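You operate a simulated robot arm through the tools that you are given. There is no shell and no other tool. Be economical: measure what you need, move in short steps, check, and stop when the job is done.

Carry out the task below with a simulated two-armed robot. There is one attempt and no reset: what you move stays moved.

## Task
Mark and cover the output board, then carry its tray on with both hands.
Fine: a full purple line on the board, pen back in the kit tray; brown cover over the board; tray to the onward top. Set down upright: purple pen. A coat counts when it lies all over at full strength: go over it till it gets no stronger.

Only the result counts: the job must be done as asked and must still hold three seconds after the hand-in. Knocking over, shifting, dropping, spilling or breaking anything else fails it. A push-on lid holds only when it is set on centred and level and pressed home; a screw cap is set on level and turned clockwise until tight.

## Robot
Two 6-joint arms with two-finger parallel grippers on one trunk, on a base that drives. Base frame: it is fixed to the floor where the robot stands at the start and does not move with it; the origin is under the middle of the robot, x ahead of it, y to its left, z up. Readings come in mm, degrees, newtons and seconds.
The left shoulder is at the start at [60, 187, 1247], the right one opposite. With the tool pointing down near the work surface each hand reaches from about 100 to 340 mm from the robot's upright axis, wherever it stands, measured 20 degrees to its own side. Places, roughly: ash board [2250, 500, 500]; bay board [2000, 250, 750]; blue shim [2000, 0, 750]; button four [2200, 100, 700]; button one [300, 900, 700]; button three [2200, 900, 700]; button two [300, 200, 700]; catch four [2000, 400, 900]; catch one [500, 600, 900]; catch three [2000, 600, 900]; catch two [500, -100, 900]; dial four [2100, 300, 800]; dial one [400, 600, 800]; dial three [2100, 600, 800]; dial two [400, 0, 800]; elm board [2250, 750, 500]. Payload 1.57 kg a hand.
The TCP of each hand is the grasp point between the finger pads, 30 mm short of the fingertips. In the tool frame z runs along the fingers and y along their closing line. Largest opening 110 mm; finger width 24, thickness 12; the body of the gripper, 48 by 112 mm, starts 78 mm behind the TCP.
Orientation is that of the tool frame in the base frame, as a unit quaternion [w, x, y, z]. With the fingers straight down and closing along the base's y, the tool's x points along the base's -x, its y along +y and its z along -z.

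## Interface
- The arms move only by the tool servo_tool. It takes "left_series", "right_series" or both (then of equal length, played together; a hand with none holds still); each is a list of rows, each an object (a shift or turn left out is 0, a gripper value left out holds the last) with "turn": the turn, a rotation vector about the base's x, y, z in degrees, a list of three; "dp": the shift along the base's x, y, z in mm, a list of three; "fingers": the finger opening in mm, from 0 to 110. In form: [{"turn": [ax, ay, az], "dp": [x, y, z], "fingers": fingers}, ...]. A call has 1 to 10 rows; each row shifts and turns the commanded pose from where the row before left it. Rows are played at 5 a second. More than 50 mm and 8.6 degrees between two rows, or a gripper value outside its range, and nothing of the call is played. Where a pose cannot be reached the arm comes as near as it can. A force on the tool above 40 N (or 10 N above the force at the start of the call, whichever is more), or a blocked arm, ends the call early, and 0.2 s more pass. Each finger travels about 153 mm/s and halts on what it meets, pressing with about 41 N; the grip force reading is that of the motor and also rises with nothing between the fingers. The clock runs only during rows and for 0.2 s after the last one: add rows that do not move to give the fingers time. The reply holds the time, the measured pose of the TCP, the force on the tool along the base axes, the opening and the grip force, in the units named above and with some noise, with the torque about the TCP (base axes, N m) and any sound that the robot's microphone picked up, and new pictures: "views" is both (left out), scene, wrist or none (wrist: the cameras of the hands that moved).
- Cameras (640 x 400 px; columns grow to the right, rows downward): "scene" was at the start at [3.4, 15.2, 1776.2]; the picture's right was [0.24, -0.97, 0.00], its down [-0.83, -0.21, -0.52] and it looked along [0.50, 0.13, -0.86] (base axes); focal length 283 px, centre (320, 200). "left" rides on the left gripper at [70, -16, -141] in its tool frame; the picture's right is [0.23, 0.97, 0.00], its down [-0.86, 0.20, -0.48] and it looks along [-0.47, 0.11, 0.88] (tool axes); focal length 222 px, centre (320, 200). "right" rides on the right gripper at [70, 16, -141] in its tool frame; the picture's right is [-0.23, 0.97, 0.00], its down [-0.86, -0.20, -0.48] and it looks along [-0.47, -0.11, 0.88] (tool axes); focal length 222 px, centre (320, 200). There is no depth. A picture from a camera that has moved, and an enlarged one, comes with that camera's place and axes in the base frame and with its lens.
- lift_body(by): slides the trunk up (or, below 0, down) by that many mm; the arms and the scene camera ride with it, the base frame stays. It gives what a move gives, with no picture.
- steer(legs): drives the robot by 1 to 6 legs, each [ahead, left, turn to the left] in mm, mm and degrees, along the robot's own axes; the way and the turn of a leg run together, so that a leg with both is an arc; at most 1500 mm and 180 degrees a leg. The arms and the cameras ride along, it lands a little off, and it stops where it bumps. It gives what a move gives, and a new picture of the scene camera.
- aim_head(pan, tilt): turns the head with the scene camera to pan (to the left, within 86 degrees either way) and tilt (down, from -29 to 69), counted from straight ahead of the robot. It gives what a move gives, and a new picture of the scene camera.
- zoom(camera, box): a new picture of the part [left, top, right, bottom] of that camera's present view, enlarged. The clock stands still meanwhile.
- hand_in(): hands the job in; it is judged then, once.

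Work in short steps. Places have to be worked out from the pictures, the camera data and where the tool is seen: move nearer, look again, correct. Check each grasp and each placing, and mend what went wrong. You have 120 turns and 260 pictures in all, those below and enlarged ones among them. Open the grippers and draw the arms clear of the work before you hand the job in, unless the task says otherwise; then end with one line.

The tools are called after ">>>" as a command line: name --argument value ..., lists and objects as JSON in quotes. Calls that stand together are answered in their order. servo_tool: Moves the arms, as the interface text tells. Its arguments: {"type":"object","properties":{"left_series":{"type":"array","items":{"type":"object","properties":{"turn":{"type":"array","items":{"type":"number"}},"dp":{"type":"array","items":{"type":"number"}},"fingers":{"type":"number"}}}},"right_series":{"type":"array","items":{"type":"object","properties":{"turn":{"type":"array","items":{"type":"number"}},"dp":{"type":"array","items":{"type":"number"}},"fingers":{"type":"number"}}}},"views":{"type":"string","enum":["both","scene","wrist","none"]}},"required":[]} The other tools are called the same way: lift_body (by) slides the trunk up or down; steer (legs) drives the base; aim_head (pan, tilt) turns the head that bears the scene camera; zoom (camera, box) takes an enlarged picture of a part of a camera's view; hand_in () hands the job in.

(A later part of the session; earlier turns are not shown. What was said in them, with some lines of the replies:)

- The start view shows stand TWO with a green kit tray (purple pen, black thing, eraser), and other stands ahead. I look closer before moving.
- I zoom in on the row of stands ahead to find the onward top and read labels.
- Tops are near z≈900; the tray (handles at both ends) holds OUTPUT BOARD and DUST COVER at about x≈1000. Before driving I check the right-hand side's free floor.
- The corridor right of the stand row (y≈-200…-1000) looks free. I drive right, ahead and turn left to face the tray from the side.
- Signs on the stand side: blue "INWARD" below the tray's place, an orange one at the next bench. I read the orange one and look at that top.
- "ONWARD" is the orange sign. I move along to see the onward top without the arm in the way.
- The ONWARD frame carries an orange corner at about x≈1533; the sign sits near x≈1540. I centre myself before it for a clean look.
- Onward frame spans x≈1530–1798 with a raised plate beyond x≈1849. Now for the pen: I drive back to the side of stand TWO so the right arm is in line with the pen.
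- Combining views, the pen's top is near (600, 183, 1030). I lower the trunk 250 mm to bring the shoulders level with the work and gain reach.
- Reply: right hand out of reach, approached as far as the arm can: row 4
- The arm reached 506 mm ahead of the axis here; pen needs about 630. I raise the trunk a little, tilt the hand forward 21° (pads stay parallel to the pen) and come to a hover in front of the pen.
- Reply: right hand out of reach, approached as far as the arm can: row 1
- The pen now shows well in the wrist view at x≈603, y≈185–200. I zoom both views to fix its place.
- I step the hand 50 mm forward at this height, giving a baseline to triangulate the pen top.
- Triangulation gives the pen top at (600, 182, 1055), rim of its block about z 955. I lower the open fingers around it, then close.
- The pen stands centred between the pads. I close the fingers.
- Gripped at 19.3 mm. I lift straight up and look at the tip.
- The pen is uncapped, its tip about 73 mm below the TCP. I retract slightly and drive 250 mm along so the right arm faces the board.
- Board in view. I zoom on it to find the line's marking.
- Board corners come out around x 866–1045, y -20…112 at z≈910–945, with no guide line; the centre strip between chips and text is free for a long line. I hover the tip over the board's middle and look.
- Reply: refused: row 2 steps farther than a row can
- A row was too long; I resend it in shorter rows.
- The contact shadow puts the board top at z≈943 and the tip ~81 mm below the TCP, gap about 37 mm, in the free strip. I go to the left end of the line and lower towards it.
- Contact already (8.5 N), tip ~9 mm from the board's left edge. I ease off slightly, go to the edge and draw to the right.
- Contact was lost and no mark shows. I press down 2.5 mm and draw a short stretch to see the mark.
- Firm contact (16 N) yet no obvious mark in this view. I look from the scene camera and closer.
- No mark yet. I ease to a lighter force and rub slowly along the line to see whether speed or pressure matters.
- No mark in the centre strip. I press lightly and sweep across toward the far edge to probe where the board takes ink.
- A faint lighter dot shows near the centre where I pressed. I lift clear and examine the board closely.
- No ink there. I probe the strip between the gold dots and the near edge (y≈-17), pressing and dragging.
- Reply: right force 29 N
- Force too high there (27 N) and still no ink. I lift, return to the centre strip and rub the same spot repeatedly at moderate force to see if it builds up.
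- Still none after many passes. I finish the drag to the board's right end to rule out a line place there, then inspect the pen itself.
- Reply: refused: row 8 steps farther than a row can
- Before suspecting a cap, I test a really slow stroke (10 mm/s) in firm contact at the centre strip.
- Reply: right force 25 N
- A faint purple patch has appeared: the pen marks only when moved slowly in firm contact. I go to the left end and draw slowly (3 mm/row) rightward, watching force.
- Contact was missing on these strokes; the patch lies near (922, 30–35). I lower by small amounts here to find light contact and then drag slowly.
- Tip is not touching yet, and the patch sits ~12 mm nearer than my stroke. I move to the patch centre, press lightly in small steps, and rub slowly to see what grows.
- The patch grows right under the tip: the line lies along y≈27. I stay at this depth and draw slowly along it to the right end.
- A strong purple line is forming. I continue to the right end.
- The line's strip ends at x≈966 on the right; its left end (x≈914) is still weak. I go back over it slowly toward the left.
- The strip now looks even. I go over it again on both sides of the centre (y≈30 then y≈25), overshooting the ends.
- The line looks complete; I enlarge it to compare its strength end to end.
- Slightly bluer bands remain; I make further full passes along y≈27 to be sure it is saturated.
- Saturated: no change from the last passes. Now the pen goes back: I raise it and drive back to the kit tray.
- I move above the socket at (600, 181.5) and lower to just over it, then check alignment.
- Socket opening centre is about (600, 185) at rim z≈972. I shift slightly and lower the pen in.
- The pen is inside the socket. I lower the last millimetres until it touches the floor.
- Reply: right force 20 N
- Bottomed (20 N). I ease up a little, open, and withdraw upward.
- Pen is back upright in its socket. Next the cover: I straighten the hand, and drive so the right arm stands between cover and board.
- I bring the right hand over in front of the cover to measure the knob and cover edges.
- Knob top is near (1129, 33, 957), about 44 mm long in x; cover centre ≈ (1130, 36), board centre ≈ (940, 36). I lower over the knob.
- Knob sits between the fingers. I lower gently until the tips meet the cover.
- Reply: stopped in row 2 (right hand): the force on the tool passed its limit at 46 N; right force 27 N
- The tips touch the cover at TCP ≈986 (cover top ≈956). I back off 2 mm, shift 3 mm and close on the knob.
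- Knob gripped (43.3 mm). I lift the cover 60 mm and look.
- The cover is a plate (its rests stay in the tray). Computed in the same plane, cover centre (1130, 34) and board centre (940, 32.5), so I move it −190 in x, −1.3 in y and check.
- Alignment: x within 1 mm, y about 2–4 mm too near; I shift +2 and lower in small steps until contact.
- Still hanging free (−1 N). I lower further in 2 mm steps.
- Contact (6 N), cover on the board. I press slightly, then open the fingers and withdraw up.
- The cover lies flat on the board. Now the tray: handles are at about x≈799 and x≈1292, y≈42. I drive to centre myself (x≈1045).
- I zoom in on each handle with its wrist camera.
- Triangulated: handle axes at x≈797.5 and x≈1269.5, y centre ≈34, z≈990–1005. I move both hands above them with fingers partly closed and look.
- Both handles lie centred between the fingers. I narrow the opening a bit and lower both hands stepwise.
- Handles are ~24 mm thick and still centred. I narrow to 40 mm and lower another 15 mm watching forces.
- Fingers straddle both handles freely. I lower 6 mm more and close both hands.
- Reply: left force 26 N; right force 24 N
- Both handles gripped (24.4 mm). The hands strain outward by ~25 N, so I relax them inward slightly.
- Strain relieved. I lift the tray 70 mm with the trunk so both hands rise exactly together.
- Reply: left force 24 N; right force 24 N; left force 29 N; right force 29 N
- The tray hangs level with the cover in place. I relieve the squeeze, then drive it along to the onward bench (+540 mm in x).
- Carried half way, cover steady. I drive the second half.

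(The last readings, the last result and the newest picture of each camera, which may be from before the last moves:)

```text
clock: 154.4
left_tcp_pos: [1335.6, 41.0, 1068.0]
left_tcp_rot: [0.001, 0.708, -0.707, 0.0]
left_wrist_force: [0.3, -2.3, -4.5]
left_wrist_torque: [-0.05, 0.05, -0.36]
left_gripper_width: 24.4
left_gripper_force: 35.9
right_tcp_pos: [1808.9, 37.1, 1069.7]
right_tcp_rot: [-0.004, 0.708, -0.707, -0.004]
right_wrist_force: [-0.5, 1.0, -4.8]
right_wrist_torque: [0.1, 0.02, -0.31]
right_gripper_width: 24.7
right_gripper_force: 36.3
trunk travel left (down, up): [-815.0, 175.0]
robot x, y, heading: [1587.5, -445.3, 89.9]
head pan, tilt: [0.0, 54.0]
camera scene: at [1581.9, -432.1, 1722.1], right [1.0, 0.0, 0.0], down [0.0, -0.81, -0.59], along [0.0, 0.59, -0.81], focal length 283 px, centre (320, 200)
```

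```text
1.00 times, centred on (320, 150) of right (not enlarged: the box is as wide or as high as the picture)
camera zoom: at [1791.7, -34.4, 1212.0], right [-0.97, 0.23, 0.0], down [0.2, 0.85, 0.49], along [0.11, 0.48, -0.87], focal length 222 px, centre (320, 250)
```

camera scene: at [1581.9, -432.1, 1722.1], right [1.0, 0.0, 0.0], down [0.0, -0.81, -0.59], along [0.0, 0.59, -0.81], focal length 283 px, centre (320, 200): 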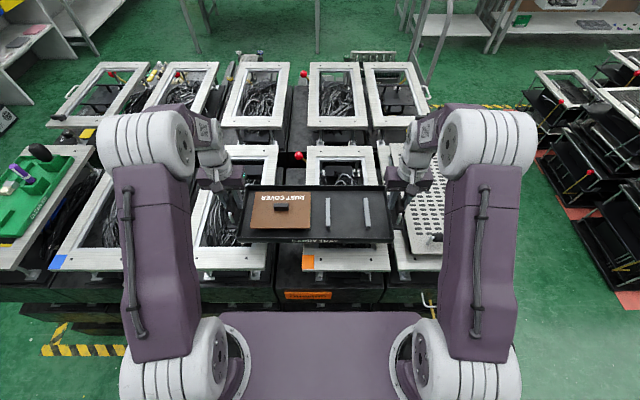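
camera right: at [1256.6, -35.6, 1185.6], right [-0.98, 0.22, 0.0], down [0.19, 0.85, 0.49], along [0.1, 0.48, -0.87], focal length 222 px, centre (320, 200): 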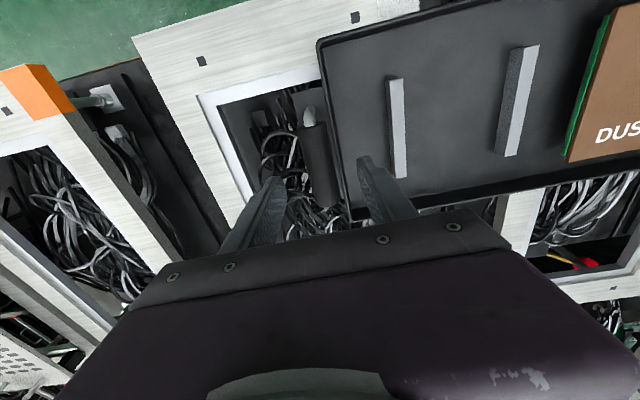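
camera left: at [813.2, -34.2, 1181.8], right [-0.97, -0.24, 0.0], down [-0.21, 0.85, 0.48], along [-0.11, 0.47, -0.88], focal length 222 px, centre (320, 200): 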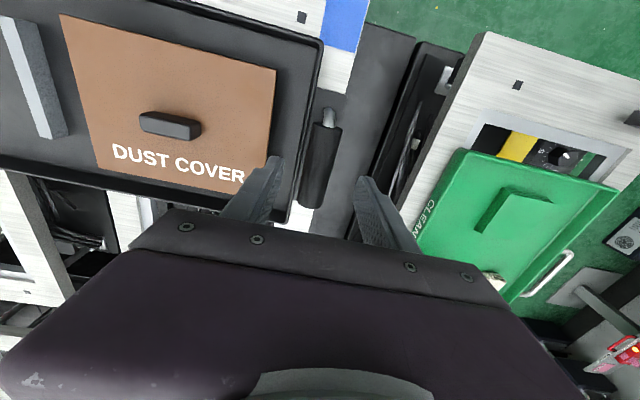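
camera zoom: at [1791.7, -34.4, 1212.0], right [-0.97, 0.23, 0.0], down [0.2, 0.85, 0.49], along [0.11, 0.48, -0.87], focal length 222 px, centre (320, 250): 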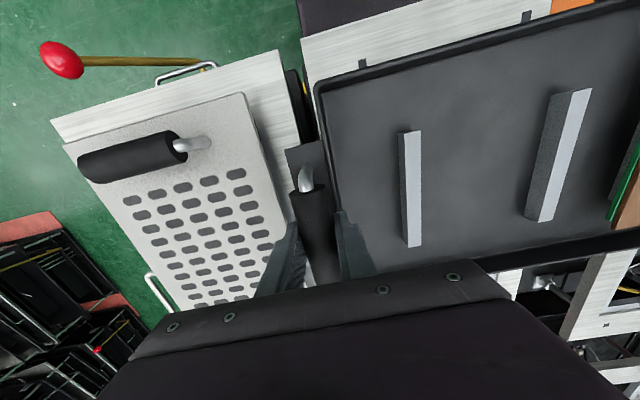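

The tray is over the onward frame, centre x≈1572. I shift it −8 mm for more clearance from the perforated plate and lower the trunk 62 mm.

>>> servo_tool --right_series '[{"dp": [-4, 0, 0]}, {"dp": [-4, 0, 0]}, {}]' --left_series '[{"dp": [-4, -1, 0]}, {"dp": [-4, -1, 0]}, {}]' --views "none"

>>> lift_body --by -60

>>> zoom --camera "scene" --box '[200, 130, 440, 280]'

>>> zoom --camera "right" --box '[160, 60, 460, 240]'

```text
clock: 155.2
left_tcp_pos: [1329.1, 38.7, 1067.8]
left_tcp_rot: [0.001, 0.707, -0.707, 0.0]
left_wrist_force: [0.9, 0.3, -4.5]
left_wrist_torque: [0.24, -0.05, 0.12]
left_gripper_width: 24.5
left_gripper_force: 36.4
right_tcp_pos: [1801.0, 36.3, 1069.0]
right_tcp_rot: [-0.003, 0.707, -0.707, -0.004]
right_wrist_force: [0.3, -0.6, -5.1]
right_wrist_torque: [-0.23, -0.03, 0.16]
right_gripper_width: 24.4
right_gripper_force: 36.3
trunk travel left (down, up): [-815.0, 175.0]
robot x, y, heading: [1587.7, -445.3, 89.9]
head pan, tilt: [0.0, 54.0]
```

```text
clock: 156.2
left_tcp_pos: [1330.0, 38.1, 1007.8]
left_tcp_rot: [-0.001, -0.707, 0.707, -0.001]
left_wrist_force: [-1.4, 0.8, -5.6]
left_wrist_torque: [-0.02, 0.07, -0.03]
left_gripper_width: 24.4
left_gripper_force: 35.9
right_tcp_pos: [1801.2, 36.2, 1009.5]
right_tcp_rot: [-0.003, 0.708, -0.707, -0.005]
right_wrist_force: [1.6, 0.4, -3.9]
right_wrist_torque: [0.09, 0.04, -0.03]
right_gripper_width: 24.4
right_gripper_force: 36.1
trunk travel left (down, up): [-755.0, 235.0]
robot x, y, heading: [1586.7, -444.8, 90.0]
head pan, tilt: [0.0, 54.0]
```

```text
2.67 times, centred on (320, 205) of scene
camera zoom: at [1584.2, -432.5, 1662.1], right [1.0, 0.0, 0.0], down [0.0, -0.81, -0.59], along [0.0, 0.59, -0.81], focal length 755 px, centre (320, 187)
```

zoom: 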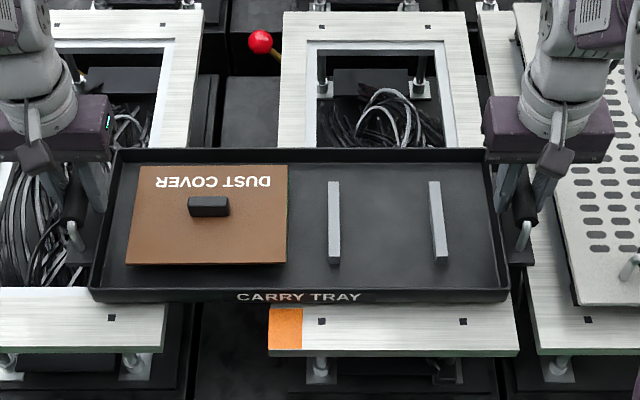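

```text
2.13 times, centred on (310, 150) of right
camera zoom: at [1785.1, -34.5, 1152.1], right [-0.97, 0.23, 0.0], down [0.2, 0.85, 0.49], along [0.11, 0.48, -0.87], focal length 474 px, centre (341, 307)
```

zoom: 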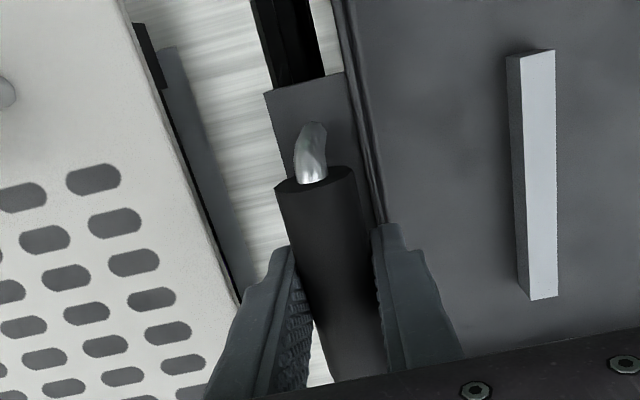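

Clear of the plate. I lower the last millimetres with both arms in small steps until the weight comes off.

>>> servo_tool --right_series '[{"dp": [0, 0, -3]}, {"dp": [0, 0, -3]}, {"dp": [0, 0, -2]}, {}]' --left_series '[{"dp": [0, 0, -3]}, {"dp": [0, 0, -3]}, {"dp": [0, 0, -2]}, {}]' --views "none"

>>> servo_tool --right_series '[{"dp": [0, 0, -1]}, {"dp": [0, 0, -1]}, {}]' --left_series '[{"dp": [0, 0, -1]}, {"dp": [0, 0, -1]}, {}]' --views "none"

```text
clock: 157.2
left_tcp_pos: [1328.7, 37.9, 999.0]
left_tcp_rot: [0.001, 0.708, -0.706, 0.001]
left_wrist_force: [3.1, -0.1, -5.0]
left_wrist_torque: [-0.01, 0.01, -0.07]
left_gripper_width: 24.4
left_gripper_force: 36.2
right_tcp_pos: [1801.4, 36.9, 1001.0]
right_tcp_rot: [-0.003, 0.708, -0.706, -0.004]
right_wrist_force: [-2.9, -0.2, -4.3]
right_wrist_torque: [0.04, 0.07, -0.08]
right_gripper_width: 24.4
right_gripper_force: 36.5
trunk travel left (down, up): [-755.0, 235.0]
robot x, y, heading: [1585.9, -445.0, 89.8]
head pan, tilt: [0.0, 54.0]
```

```text
clock: 158.1
left_tcp_pos: [1330.6, 38.6, 997.3]
left_tcp_rot: [0.001, -0.707, 0.707, 0.0]
left_wrist_force: [3.1, 0.7, 3.1]
left_wrist_torque: [-0.41, -0.02, -0.31]
left_gripper_width: 24.5
left_gripper_force: 36.4
right_tcp_pos: [1801.4, 37.4, 998.0]
right_tcp_rot: [-0.004, 0.708, -0.706, -0.005]
right_wrist_force: [-4.5, 1.5, -3.7]
right_wrist_torque: [0.16, -0.01, -0.33]
right_gripper_width: 24.5
right_gripper_force: 36.4
trunk travel left (down, up): [-755.0, 235.0]
robot x, y, heading: [1587.2, -445.0, 90.3]
head pan, tilt: [0.0, 54.0]
```

Left end has touched; I lower the right a bit more.

>>> servo_tool --right_series '[{"dp": [0, 0, -1]}, {"dp": [0, 0, -0.6]}, {}]' --left_series '[{"dp": [0, 0, 0]}, {"dp": [0, 0, 0]}, {}]' --views "none"

```text
clock: 158.8
left_tcp_pos: [1328.9, 37.3, 998.0]
left_tcp_rot: [-0.001, 0.708, -0.707, 0.0]
left_wrist_force: [4.1, 2.1, -0.6]
left_wrist_torque: [0.1, -0.01, 0.1]
left_gripper_width: 24.6
left_gripper_force: 36.1
right_tcp_pos: [1801.5, 35.6, 999.0]
right_tcp_rot: [-0.005, 0.707, -0.707, -0.004]
right_wrist_force: [-2.2, 2.1, 15.5]
right_wrist_torque: [-0.63, 0.0, 0.09]
right_gripper_width: 24.7
right_gripper_force: 36.8
trunk travel left (down, up): [-755.0, 235.0]
robot x, y, heading: [1588.2, -447.2, 89.9]
head pan, tilt: [0.0, 54.0]
```

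Both ends rest. I ease the right slightly, open both hands modestly, and rise straight up.

>>> servo_tool --right_series '[{"dp": [0, 0, 0.8]}, {"fingers": 32}, {"fingers": 38}, {}, {"dp": [0, 0, 10]}, {"dp": [0, 0, 25]}, {"dp": [0, 0, 40]}, {"dp": [0, 0, 45]}]' --left_series '[{"dp": [0, 0, 0]}, {"fingers": 32}, {"fingers": 38}, {}, {"dp": [0, 0, 10]}, {"dp": [0, 0, 25]}, {"dp": [0, 0, 40]}, {"dp": [0, 0, 45]}]' --views "none"

>>> zoom --camera "scene" --box '[200, 130, 440, 280]'

>>> zoom --camera "right" --box '[0, 0, 640, 400]'

```text
clock: 160.7
left_tcp_pos: [1331.0, 38.1, 1120.5]
left_tcp_rot: [0.0, 0.708, -0.706, 0.0]
left_wrist_force: [0.5, 1.2, 0.0]
left_wrist_torque: [-0.01, 0.0, 0.02]
left_gripper_width: 38.0
left_gripper_force: 0.1
right_tcp_pos: [1802.4, 31.0, 1120.9]
right_tcp_rot: [-0.005, 0.708, -0.706, -0.006]
right_wrist_force: [-0.2, -0.9, -0.3]
right_wrist_torque: [0.05, -0.03, 0.03]
right_gripper_width: 38.1
right_gripper_force: 0.2
trunk travel left (down, up): [-755.0, 235.0]
robot x, y, heading: [1590.3, -447.8, 90.2]
head pan, tilt: [0.0, 54.0]
```

```text
2.67 times, centred on (320, 205) of scene
camera zoom: at [1584.7, -435.9, 1662.1], right [1.0, 0.0, 0.0], down [0.0, -0.81, -0.59], along [0.0, 0.59, -0.81], focal length 755 px, centre (320, 187)
```

zoom: 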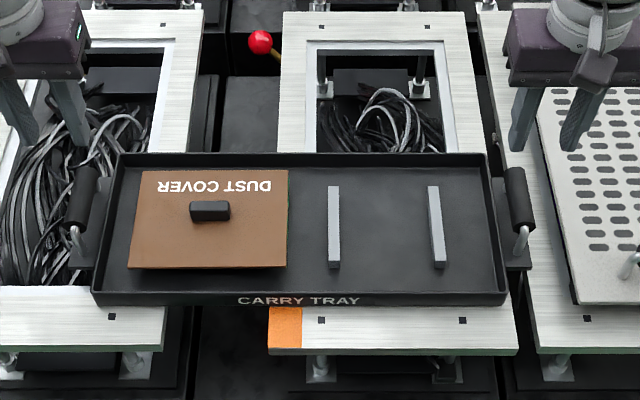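

```text
1.00 times, centred on (320, 200) of right (not enlarged: the box is as wide or as high as the picture)
camera zoom: at [1785.4, -40.2, 1262.2], right [-0.97, 0.23, 0.0], down [0.2, 0.85, 0.49], along [0.11, 0.48, -0.87], focal length 222 px, centre (320, 200)
```

zoom: 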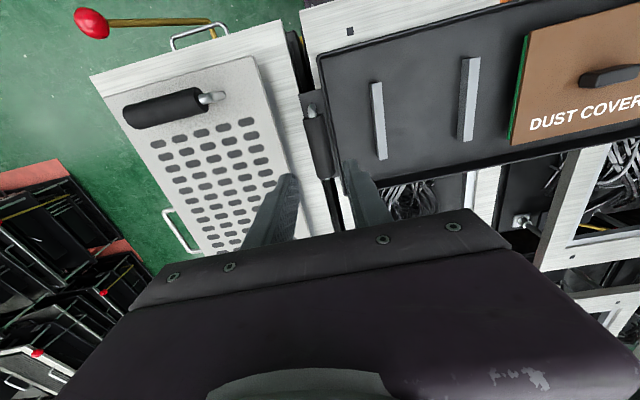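

The tray sits on the onward frame. A green edge peeks out at the cover's right side, so I check the cover's centring.

>>> zoom --camera "right" --box '[490, 0, 640, 160]'

>>> zoom --camera "left" --box '[100, 0, 420, 240]'

>>> zoom --camera "scene" --box '[240, 185, 320, 240]'

```text
2.50 times, centred on (565, 80) of right
camera zoom: at [1785.4, -40.2, 1262.2], right [-0.97, 0.23, 0.0], down [0.2, 0.85, 0.49], along [0.11, 0.48, -0.87], focal length 555 px, centre (-292, 500)
```

zoom: 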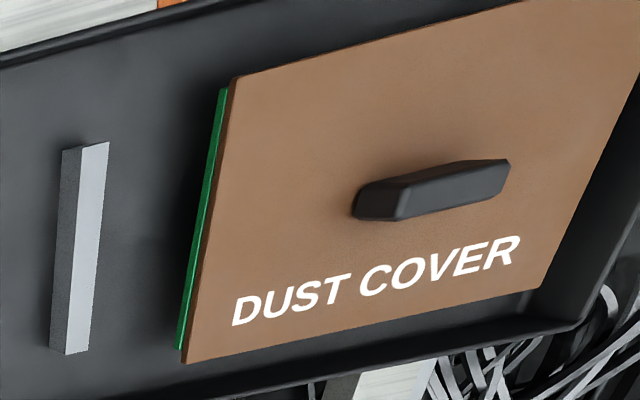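

```text
1.67 times, centred on (260, 120) of left
camera zoom: at [1346.7, -32.8, 1263.3], right [-0.97, -0.23, 0.0], down [-0.2, 0.85, 0.48], along [-0.11, 0.47, -0.88], focal length 370 px, centre (420, 333)
```

zoom: 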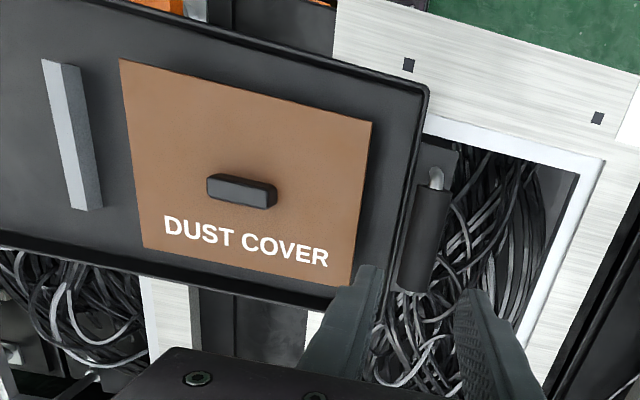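

```text
7.27 times, centred on (280, 212) of scene
camera zoom: at [1584.7, -435.9, 1662.1], right [1.0, 0.0, 0.0], down [0.0, -0.81, -0.59], along [0.0, 0.59, -0.81], focal length 2060 px, centre (611, 109)
```

zoom: 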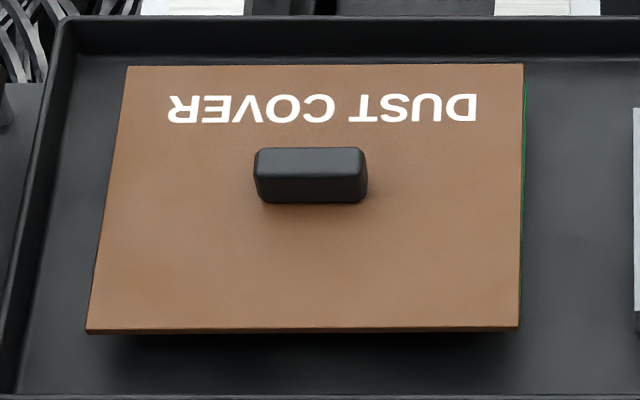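

The board sticks out ~1.5 mm on the +x side, so the cover sits ~5 mm off centre. I take the knob with the left hand to recentre it; first a hover above it.

>>> servo_tool --left_series '[{"dp": [40, 1, 0], "fingers": 75}, {"dp": [40, 1, 0]}, {"dp": [40, 1, 0]}, {"dp": [22, 0, 0]}, {"dp": [0, 0, -40]}, {"dp": [0, 0, -35]}, {}]' --views "none"

>>> zoom --camera "left" --box '[200, 60, 460, 240]'

>>> zoom --camera "scene" --box '[220, 150, 340, 240]'

```text
clock: 162.2
left_tcp_pos: [1471.5, 39.9, 1044.8]
left_tcp_rot: [0.0, 0.707, -0.707, 0.0]
left_wrist_force: [-0.8, -0.6, -0.7]
left_wrist_torque: [0.03, -0.03, -0.01]
left_gripper_width: 74.9
left_gripper_force: 0.2
right_tcp_pos: [1802.5, 31.8, 1118.2]
right_tcp_rot: [-0.005, 0.708, -0.706, -0.005]
right_wrist_force: [-0.8, 0.6, 0.7]
right_wrist_torque: [-0.01, 0.01, 0.01]
right_gripper_width: 37.9
right_gripper_force: 0.0
trunk travel left (down, up): [-755.0, 235.0]
robot x, y, heading: [1586.1, -444.0, 90.1]
head pan, tilt: [0.0, 54.0]
```

```text
2.22 times, centred on (330, 150) of left
camera zoom: at [1487.2, -29.7, 1186.0], right [-0.97, -0.23, 0.0], down [-0.2, 0.86, 0.48], along [-0.11, 0.47, -0.88], focal length 494 px, centre (298, 311)
```

zoom: 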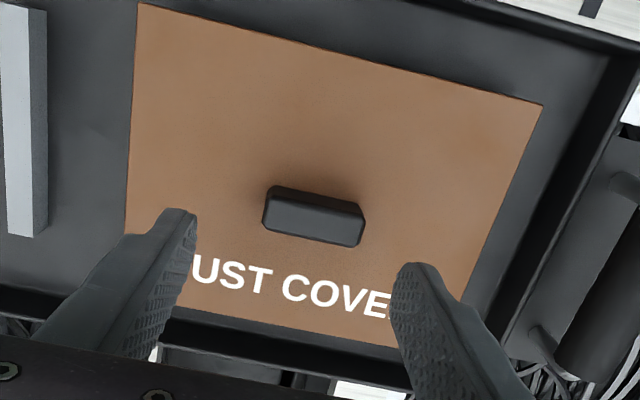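

```text
4.44 times, centred on (280, 195) of scene
camera zoom: at [1584.9, -434.5, 1662.1], right [1.0, 0.0, 0.0], down [0.0, -0.81, -0.59], along [0.0, 0.59, -0.81], focal length 1259 px, centre (498, 222)
```

zoom: 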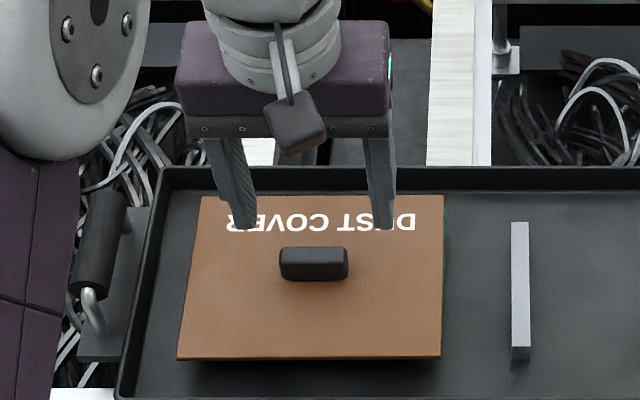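

Knob is at about (1463.5, 36); the cover should move +7 in x. I lower over the knob and grip it.

>>> servo_tool --left_series '[{"dp": [-8, -2, 0]}, {"dp": [0, 0, -30]}, {"dp": [0, 0, -18]}, {}, {"fingers": 50}, {"fingers": 35}, {"fingers": 35}, {"fingers": 35}]' --views "none"

>>> zoom --camera "left" --box '[200, 60, 460, 240]'

```text
clock: 164.1
left_tcp_pos: [1464.1, 37.0, 995.1]
left_tcp_rot: [0.0, 0.707, -0.707, 0.0]
left_wrist_force: [-1.0, 0.4, -0.4]
left_wrist_torque: [0.03, -0.01, 0.03]
left_gripper_width: 43.3
left_gripper_force: 41.0
right_tcp_pos: [1800.0, 32.8, 1118.5]
right_tcp_rot: [-0.004, 0.708, -0.707, -0.004]
right_wrist_force: [-0.7, 0.5, -0.1]
right_wrist_torque: [-0.01, -0.02, 0.0]
right_gripper_width: 37.8
right_gripper_force: 0.2
trunk travel left (down, up): [-755.0, 235.0]
robot x, y, heading: [1588.0, -445.2, 90.2]
head pan, tilt: [0.0, 54.0]
```

```text
2.22 times, centred on (330, 150) of left
camera zoom: at [1479.5, -31.9, 1136.8], right [-0.97, -0.23, 0.0], down [-0.2, 0.86, 0.48], along [-0.11, 0.46, -0.88], focal length 494 px, centre (298, 311)
```

zoom: 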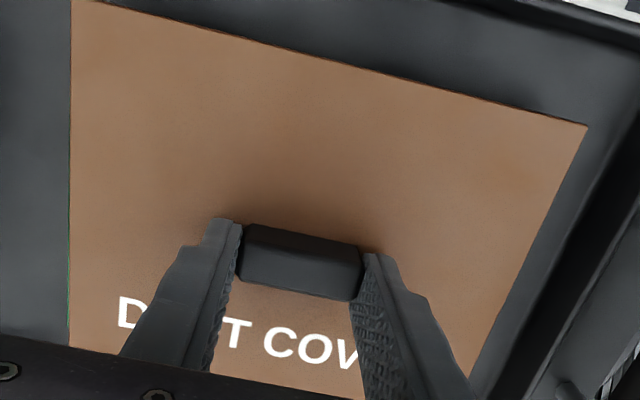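

Gripped. I lift 6 mm, shift +7 in x, and set it down again.

>>> servo_tool --left_series '[{"dp": [0, 0, 6]}, {"dp": [7, 0, 0]}, {}, {"dp": [0, 0, -4]}, {"dp": [0, 0, -2]}, {}]' --views "none"

>>> zoom --camera "scene" --box '[240, 185, 320, 240]'

>>> zoom --camera "right" --box '[490, 0, 640, 160]'

```text
clock: 165.4
left_tcp_pos: [1471.3, 38.5, 995.7]
left_tcp_rot: [0.001, 0.708, -0.706, 0.0]
left_wrist_force: [-0.3, 0.4, -1.0]
left_wrist_torque: [0.01, 0.0, 0.05]
left_gripper_width: 43.1
left_gripper_force: 41.3
right_tcp_pos: [1800.6, 32.4, 1117.6]
right_tcp_rot: [-0.003, 0.708, -0.706, -0.005]
right_wrist_force: [0.7, 0.2, 0.0]
right_wrist_torque: [-0.02, -0.02, 0.0]
right_gripper_width: 38.1
right_gripper_force: 0.1
trunk travel left (down, up): [-755.0, 235.0]
robot x, y, heading: [1586.6, -445.9, 89.9]
head pan, tilt: [0.0, 54.0]
```

```text
7.27 times, centred on (280, 212) of scene
camera zoom: at [1584.4, -433.5, 1662.1], right [1.0, 0.0, 0.0], down [0.0, -0.81, -0.59], along [0.0, 0.59, -0.81], focal length 2060 px, centre (611, 109)
```

zoom: 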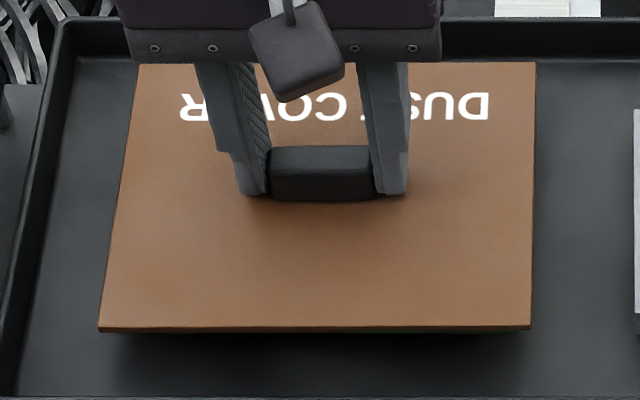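

```text
2.50 times, centred on (565, 80) of right
camera zoom: at [1785.2, -38.4, 1261.2], right [-0.97, 0.23, 0.0], down [0.2, 0.85, 0.49], along [0.11, 0.48, -0.87], focal length 555 px, centre (-292, 500)
```

zoom: 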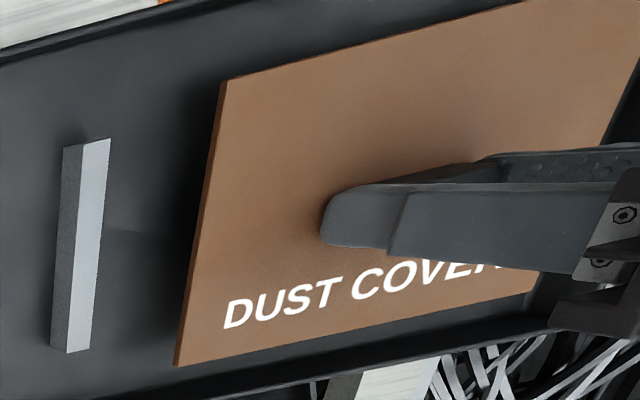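

The board edge is now covered. I lower to contact, press lightly, release and rise.

>>> servo_tool --left_series '[{"dp": [0, 0, -1]}, {"dp": [0, 0, -1]}, {"dp": [0, 0, -0.7]}, {}]' --views "none"

```text
clock: 166.4
left_tcp_pos: [1470.7, 37.4, 993.6]
left_tcp_rot: [-0.001, 0.708, -0.706, -0.001]
left_wrist_force: [-0.8, 3.4, 19.4]
left_wrist_torque: [-0.96, 0.03, -0.07]
left_gripper_width: 43.3
left_gripper_force: 40.7
right_tcp_pos: [1802.0, 31.1, 1119.7]
right_tcp_rot: [-0.004, 0.708, -0.706, -0.005]
right_wrist_force: [0.4, 0.2, 0.0]
right_wrist_torque: [0.01, 0.03, -0.06]
right_gripper_width: 38.0
right_gripper_force: 0.0
trunk travel left (down, up): [-755.0, 235.0]
robot x, y, heading: [1589.7, -443.8, 89.9]
head pan, tilt: [0.0, 54.0]
```

Pressed at 19 N. I ease off, open, rise, and draw both arms back.

>>> servo_tool --left_series '[{"dp": [0, 0, 1]}, {"fingers": 60}, {"fingers": 80}, {}, {"dp": [0, 0, 30]}, {"dp": [0, 0, 45]}, {"dp": [0, 0, 45]}, {"dp": [-20, -40, 10]}, {"dp": [-20, -40, 10]}, {"dp": [-20, -40, 0]}]' --right_series '[{}, {}, {}, {}, {"dp": [0, 0, 20]}, {"dp": [0, 0, 20]}, {"dp": [0, -20, 0]}, {"dp": [0, -40, 0], "fingers": 110}, {"dp": [0, -40, 0]}, {"dp": [0, -40, 0]}]' --views "none"

>>> steer --legs '[[-150, 0, 0]]'

>>> zoom --camera "scene" --box '[180, 60, 460, 240]'

```text
clock: 168.7
left_tcp_pos: [1407.9, -84.7, 1135.2]
left_tcp_rot: [-0.001, 0.707, -0.707, 0.0]
left_wrist_force: [0.2, 0.5, -0.5]
left_wrist_torque: [-0.01, -0.06, 0.03]
left_gripper_width: 79.8
left_gripper_force: 0.0
right_tcp_pos: [1800.7, -107.3, 1158.4]
right_tcp_rot: [-0.005, 0.707, -0.707, -0.005]
right_wrist_force: [-0.1, 0.2, 0.1]
right_wrist_torque: [0.04, 0.01, -0.01]
right_gripper_width: 110.0
right_gripper_force: 0.2
trunk travel left (down, up): [-755.0, 235.0]
robot x, y, heading: [1592.1, -447.6, 89.9]
head pan, tilt: [0.0, 54.0]
```

```text
clock: 170.0
left_tcp_pos: [1406.9, -231.7, 1132.0]
left_tcp_rot: [0.002, 0.708, -0.706, 0.001]
left_wrist_force: [-0.5, -0.1, -0.1]
left_wrist_torque: [-0.03, 0.01, -0.01]
left_gripper_width: 79.9
left_gripper_force: 0.1
right_tcp_pos: [1800.2, -254.0, 1156.3]
right_tcp_rot: [-0.003, 0.708, -0.706, -0.005]
right_wrist_force: [-1.1, 0.0, -0.7]
right_wrist_torque: [-0.01, 0.01, -0.02]
right_gripper_width: 109.9
right_gripper_force: 0.1
trunk travel left (down, up): [-755.0, 235.0]
robot x, y, heading: [1586.0, -598.2, 90.3]
head pan, tilt: [0.0, 54.0]
camera scene: at [1584.9, -581.8, 1662.1], right [1.0, 0.0, 0.0], down [0.0, -0.81, -0.59], along [0.0, 0.59, -0.81], focal length 283 px, centre (320, 200)
```

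scene: 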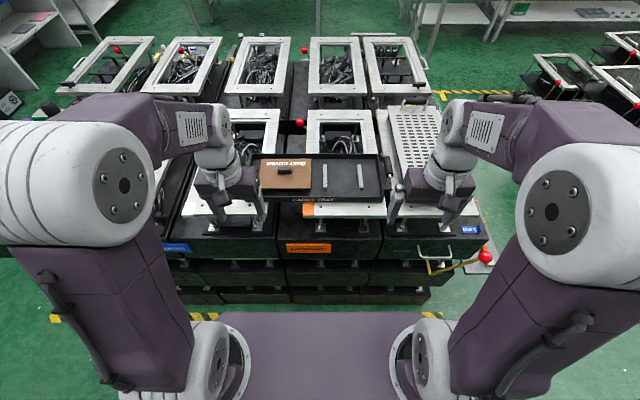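

```text
2.22 times, centred on (320, 150) of scene
camera zoom: at [1584.9, -581.8, 1662.1], right [1.0, 0.0, 0.0], down [0.0, -0.81, -0.59], along [0.0, 0.59, -0.81], focal length 630 px, centre (320, 311)
```

zoom: 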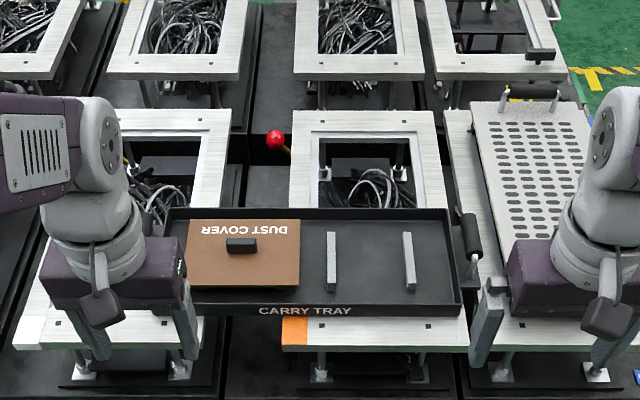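

Tray, cover and board look right. A last look at the pen in the kit tray.

>>> aim_head --pan 55 --tilt 35

>>> zoom --camera "scene" --box '[200, 100, 440, 300]'

```text
clock: 171.3
left_tcp_pos: [1408.1, -233.2, 1132.5]
left_tcp_rot: [0.001, 0.708, -0.706, 0.001]
left_wrist_force: [0.7, -0.1, 0.4]
left_wrist_torque: [-0.04, 0.03, 0.01]
left_gripper_width: 80.0
left_gripper_force: 0.0
right_tcp_pos: [1801.3, -255.2, 1156.9]
right_tcp_rot: [-0.004, 0.708, -0.706, -0.005]
right_wrist_force: [-0.1, -1.0, -0.1]
right_wrist_torque: [-0.01, -0.01, 0.0]
right_gripper_width: 110.2
right_gripper_force: 0.1
trunk travel left (down, up): [-755.0, 235.0]
robot x, y, heading: [1585.7, -601.6, 90.3]
head pan, tilt: [55.0, 35.0]
camera scene: at [1512.8, -608.1, 1689.1], right [0.57, 0.82, 0.0], down [0.47, -0.33, -0.82], along [-0.67, 0.47, -0.57], focal length 283 px, centre (320, 200)
```

scene: 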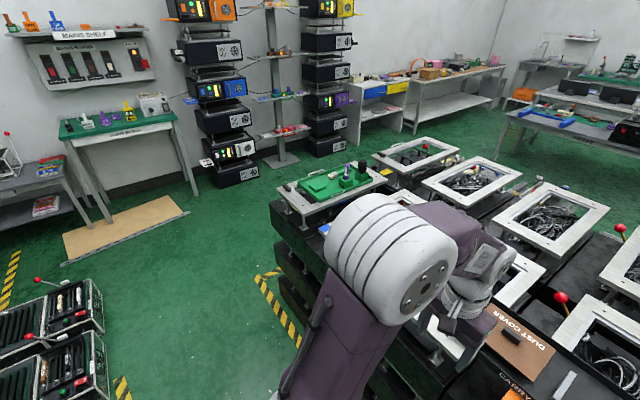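

```text
2.00 times, centred on (320, 200) of scene
camera zoom: at [1512.8, -608.1, 1689.1], right [0.57, 0.82, 0.0], down [0.47, -0.33, -0.82], along [-0.67, 0.47, -0.57], focal length 566 px, centre (320, 200)
```

zoom: 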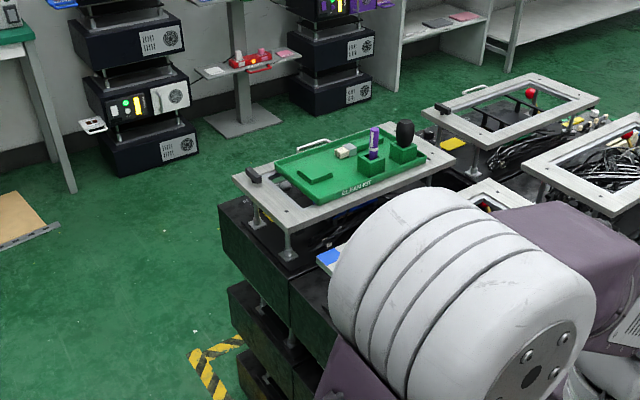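

The pen stands upright in its kit socket, the cover is on the marked board, the tray is on the onward top, and the hands are open and clear. I hand in.

>>> hand_in

```text
The job is handed in.
```

I drew the purple line on the output board until it got no stronger, put the pen back upright in the kit tray, set the brown cover over the board, and carried the tray with both hands to the onward top; the job is handed in.
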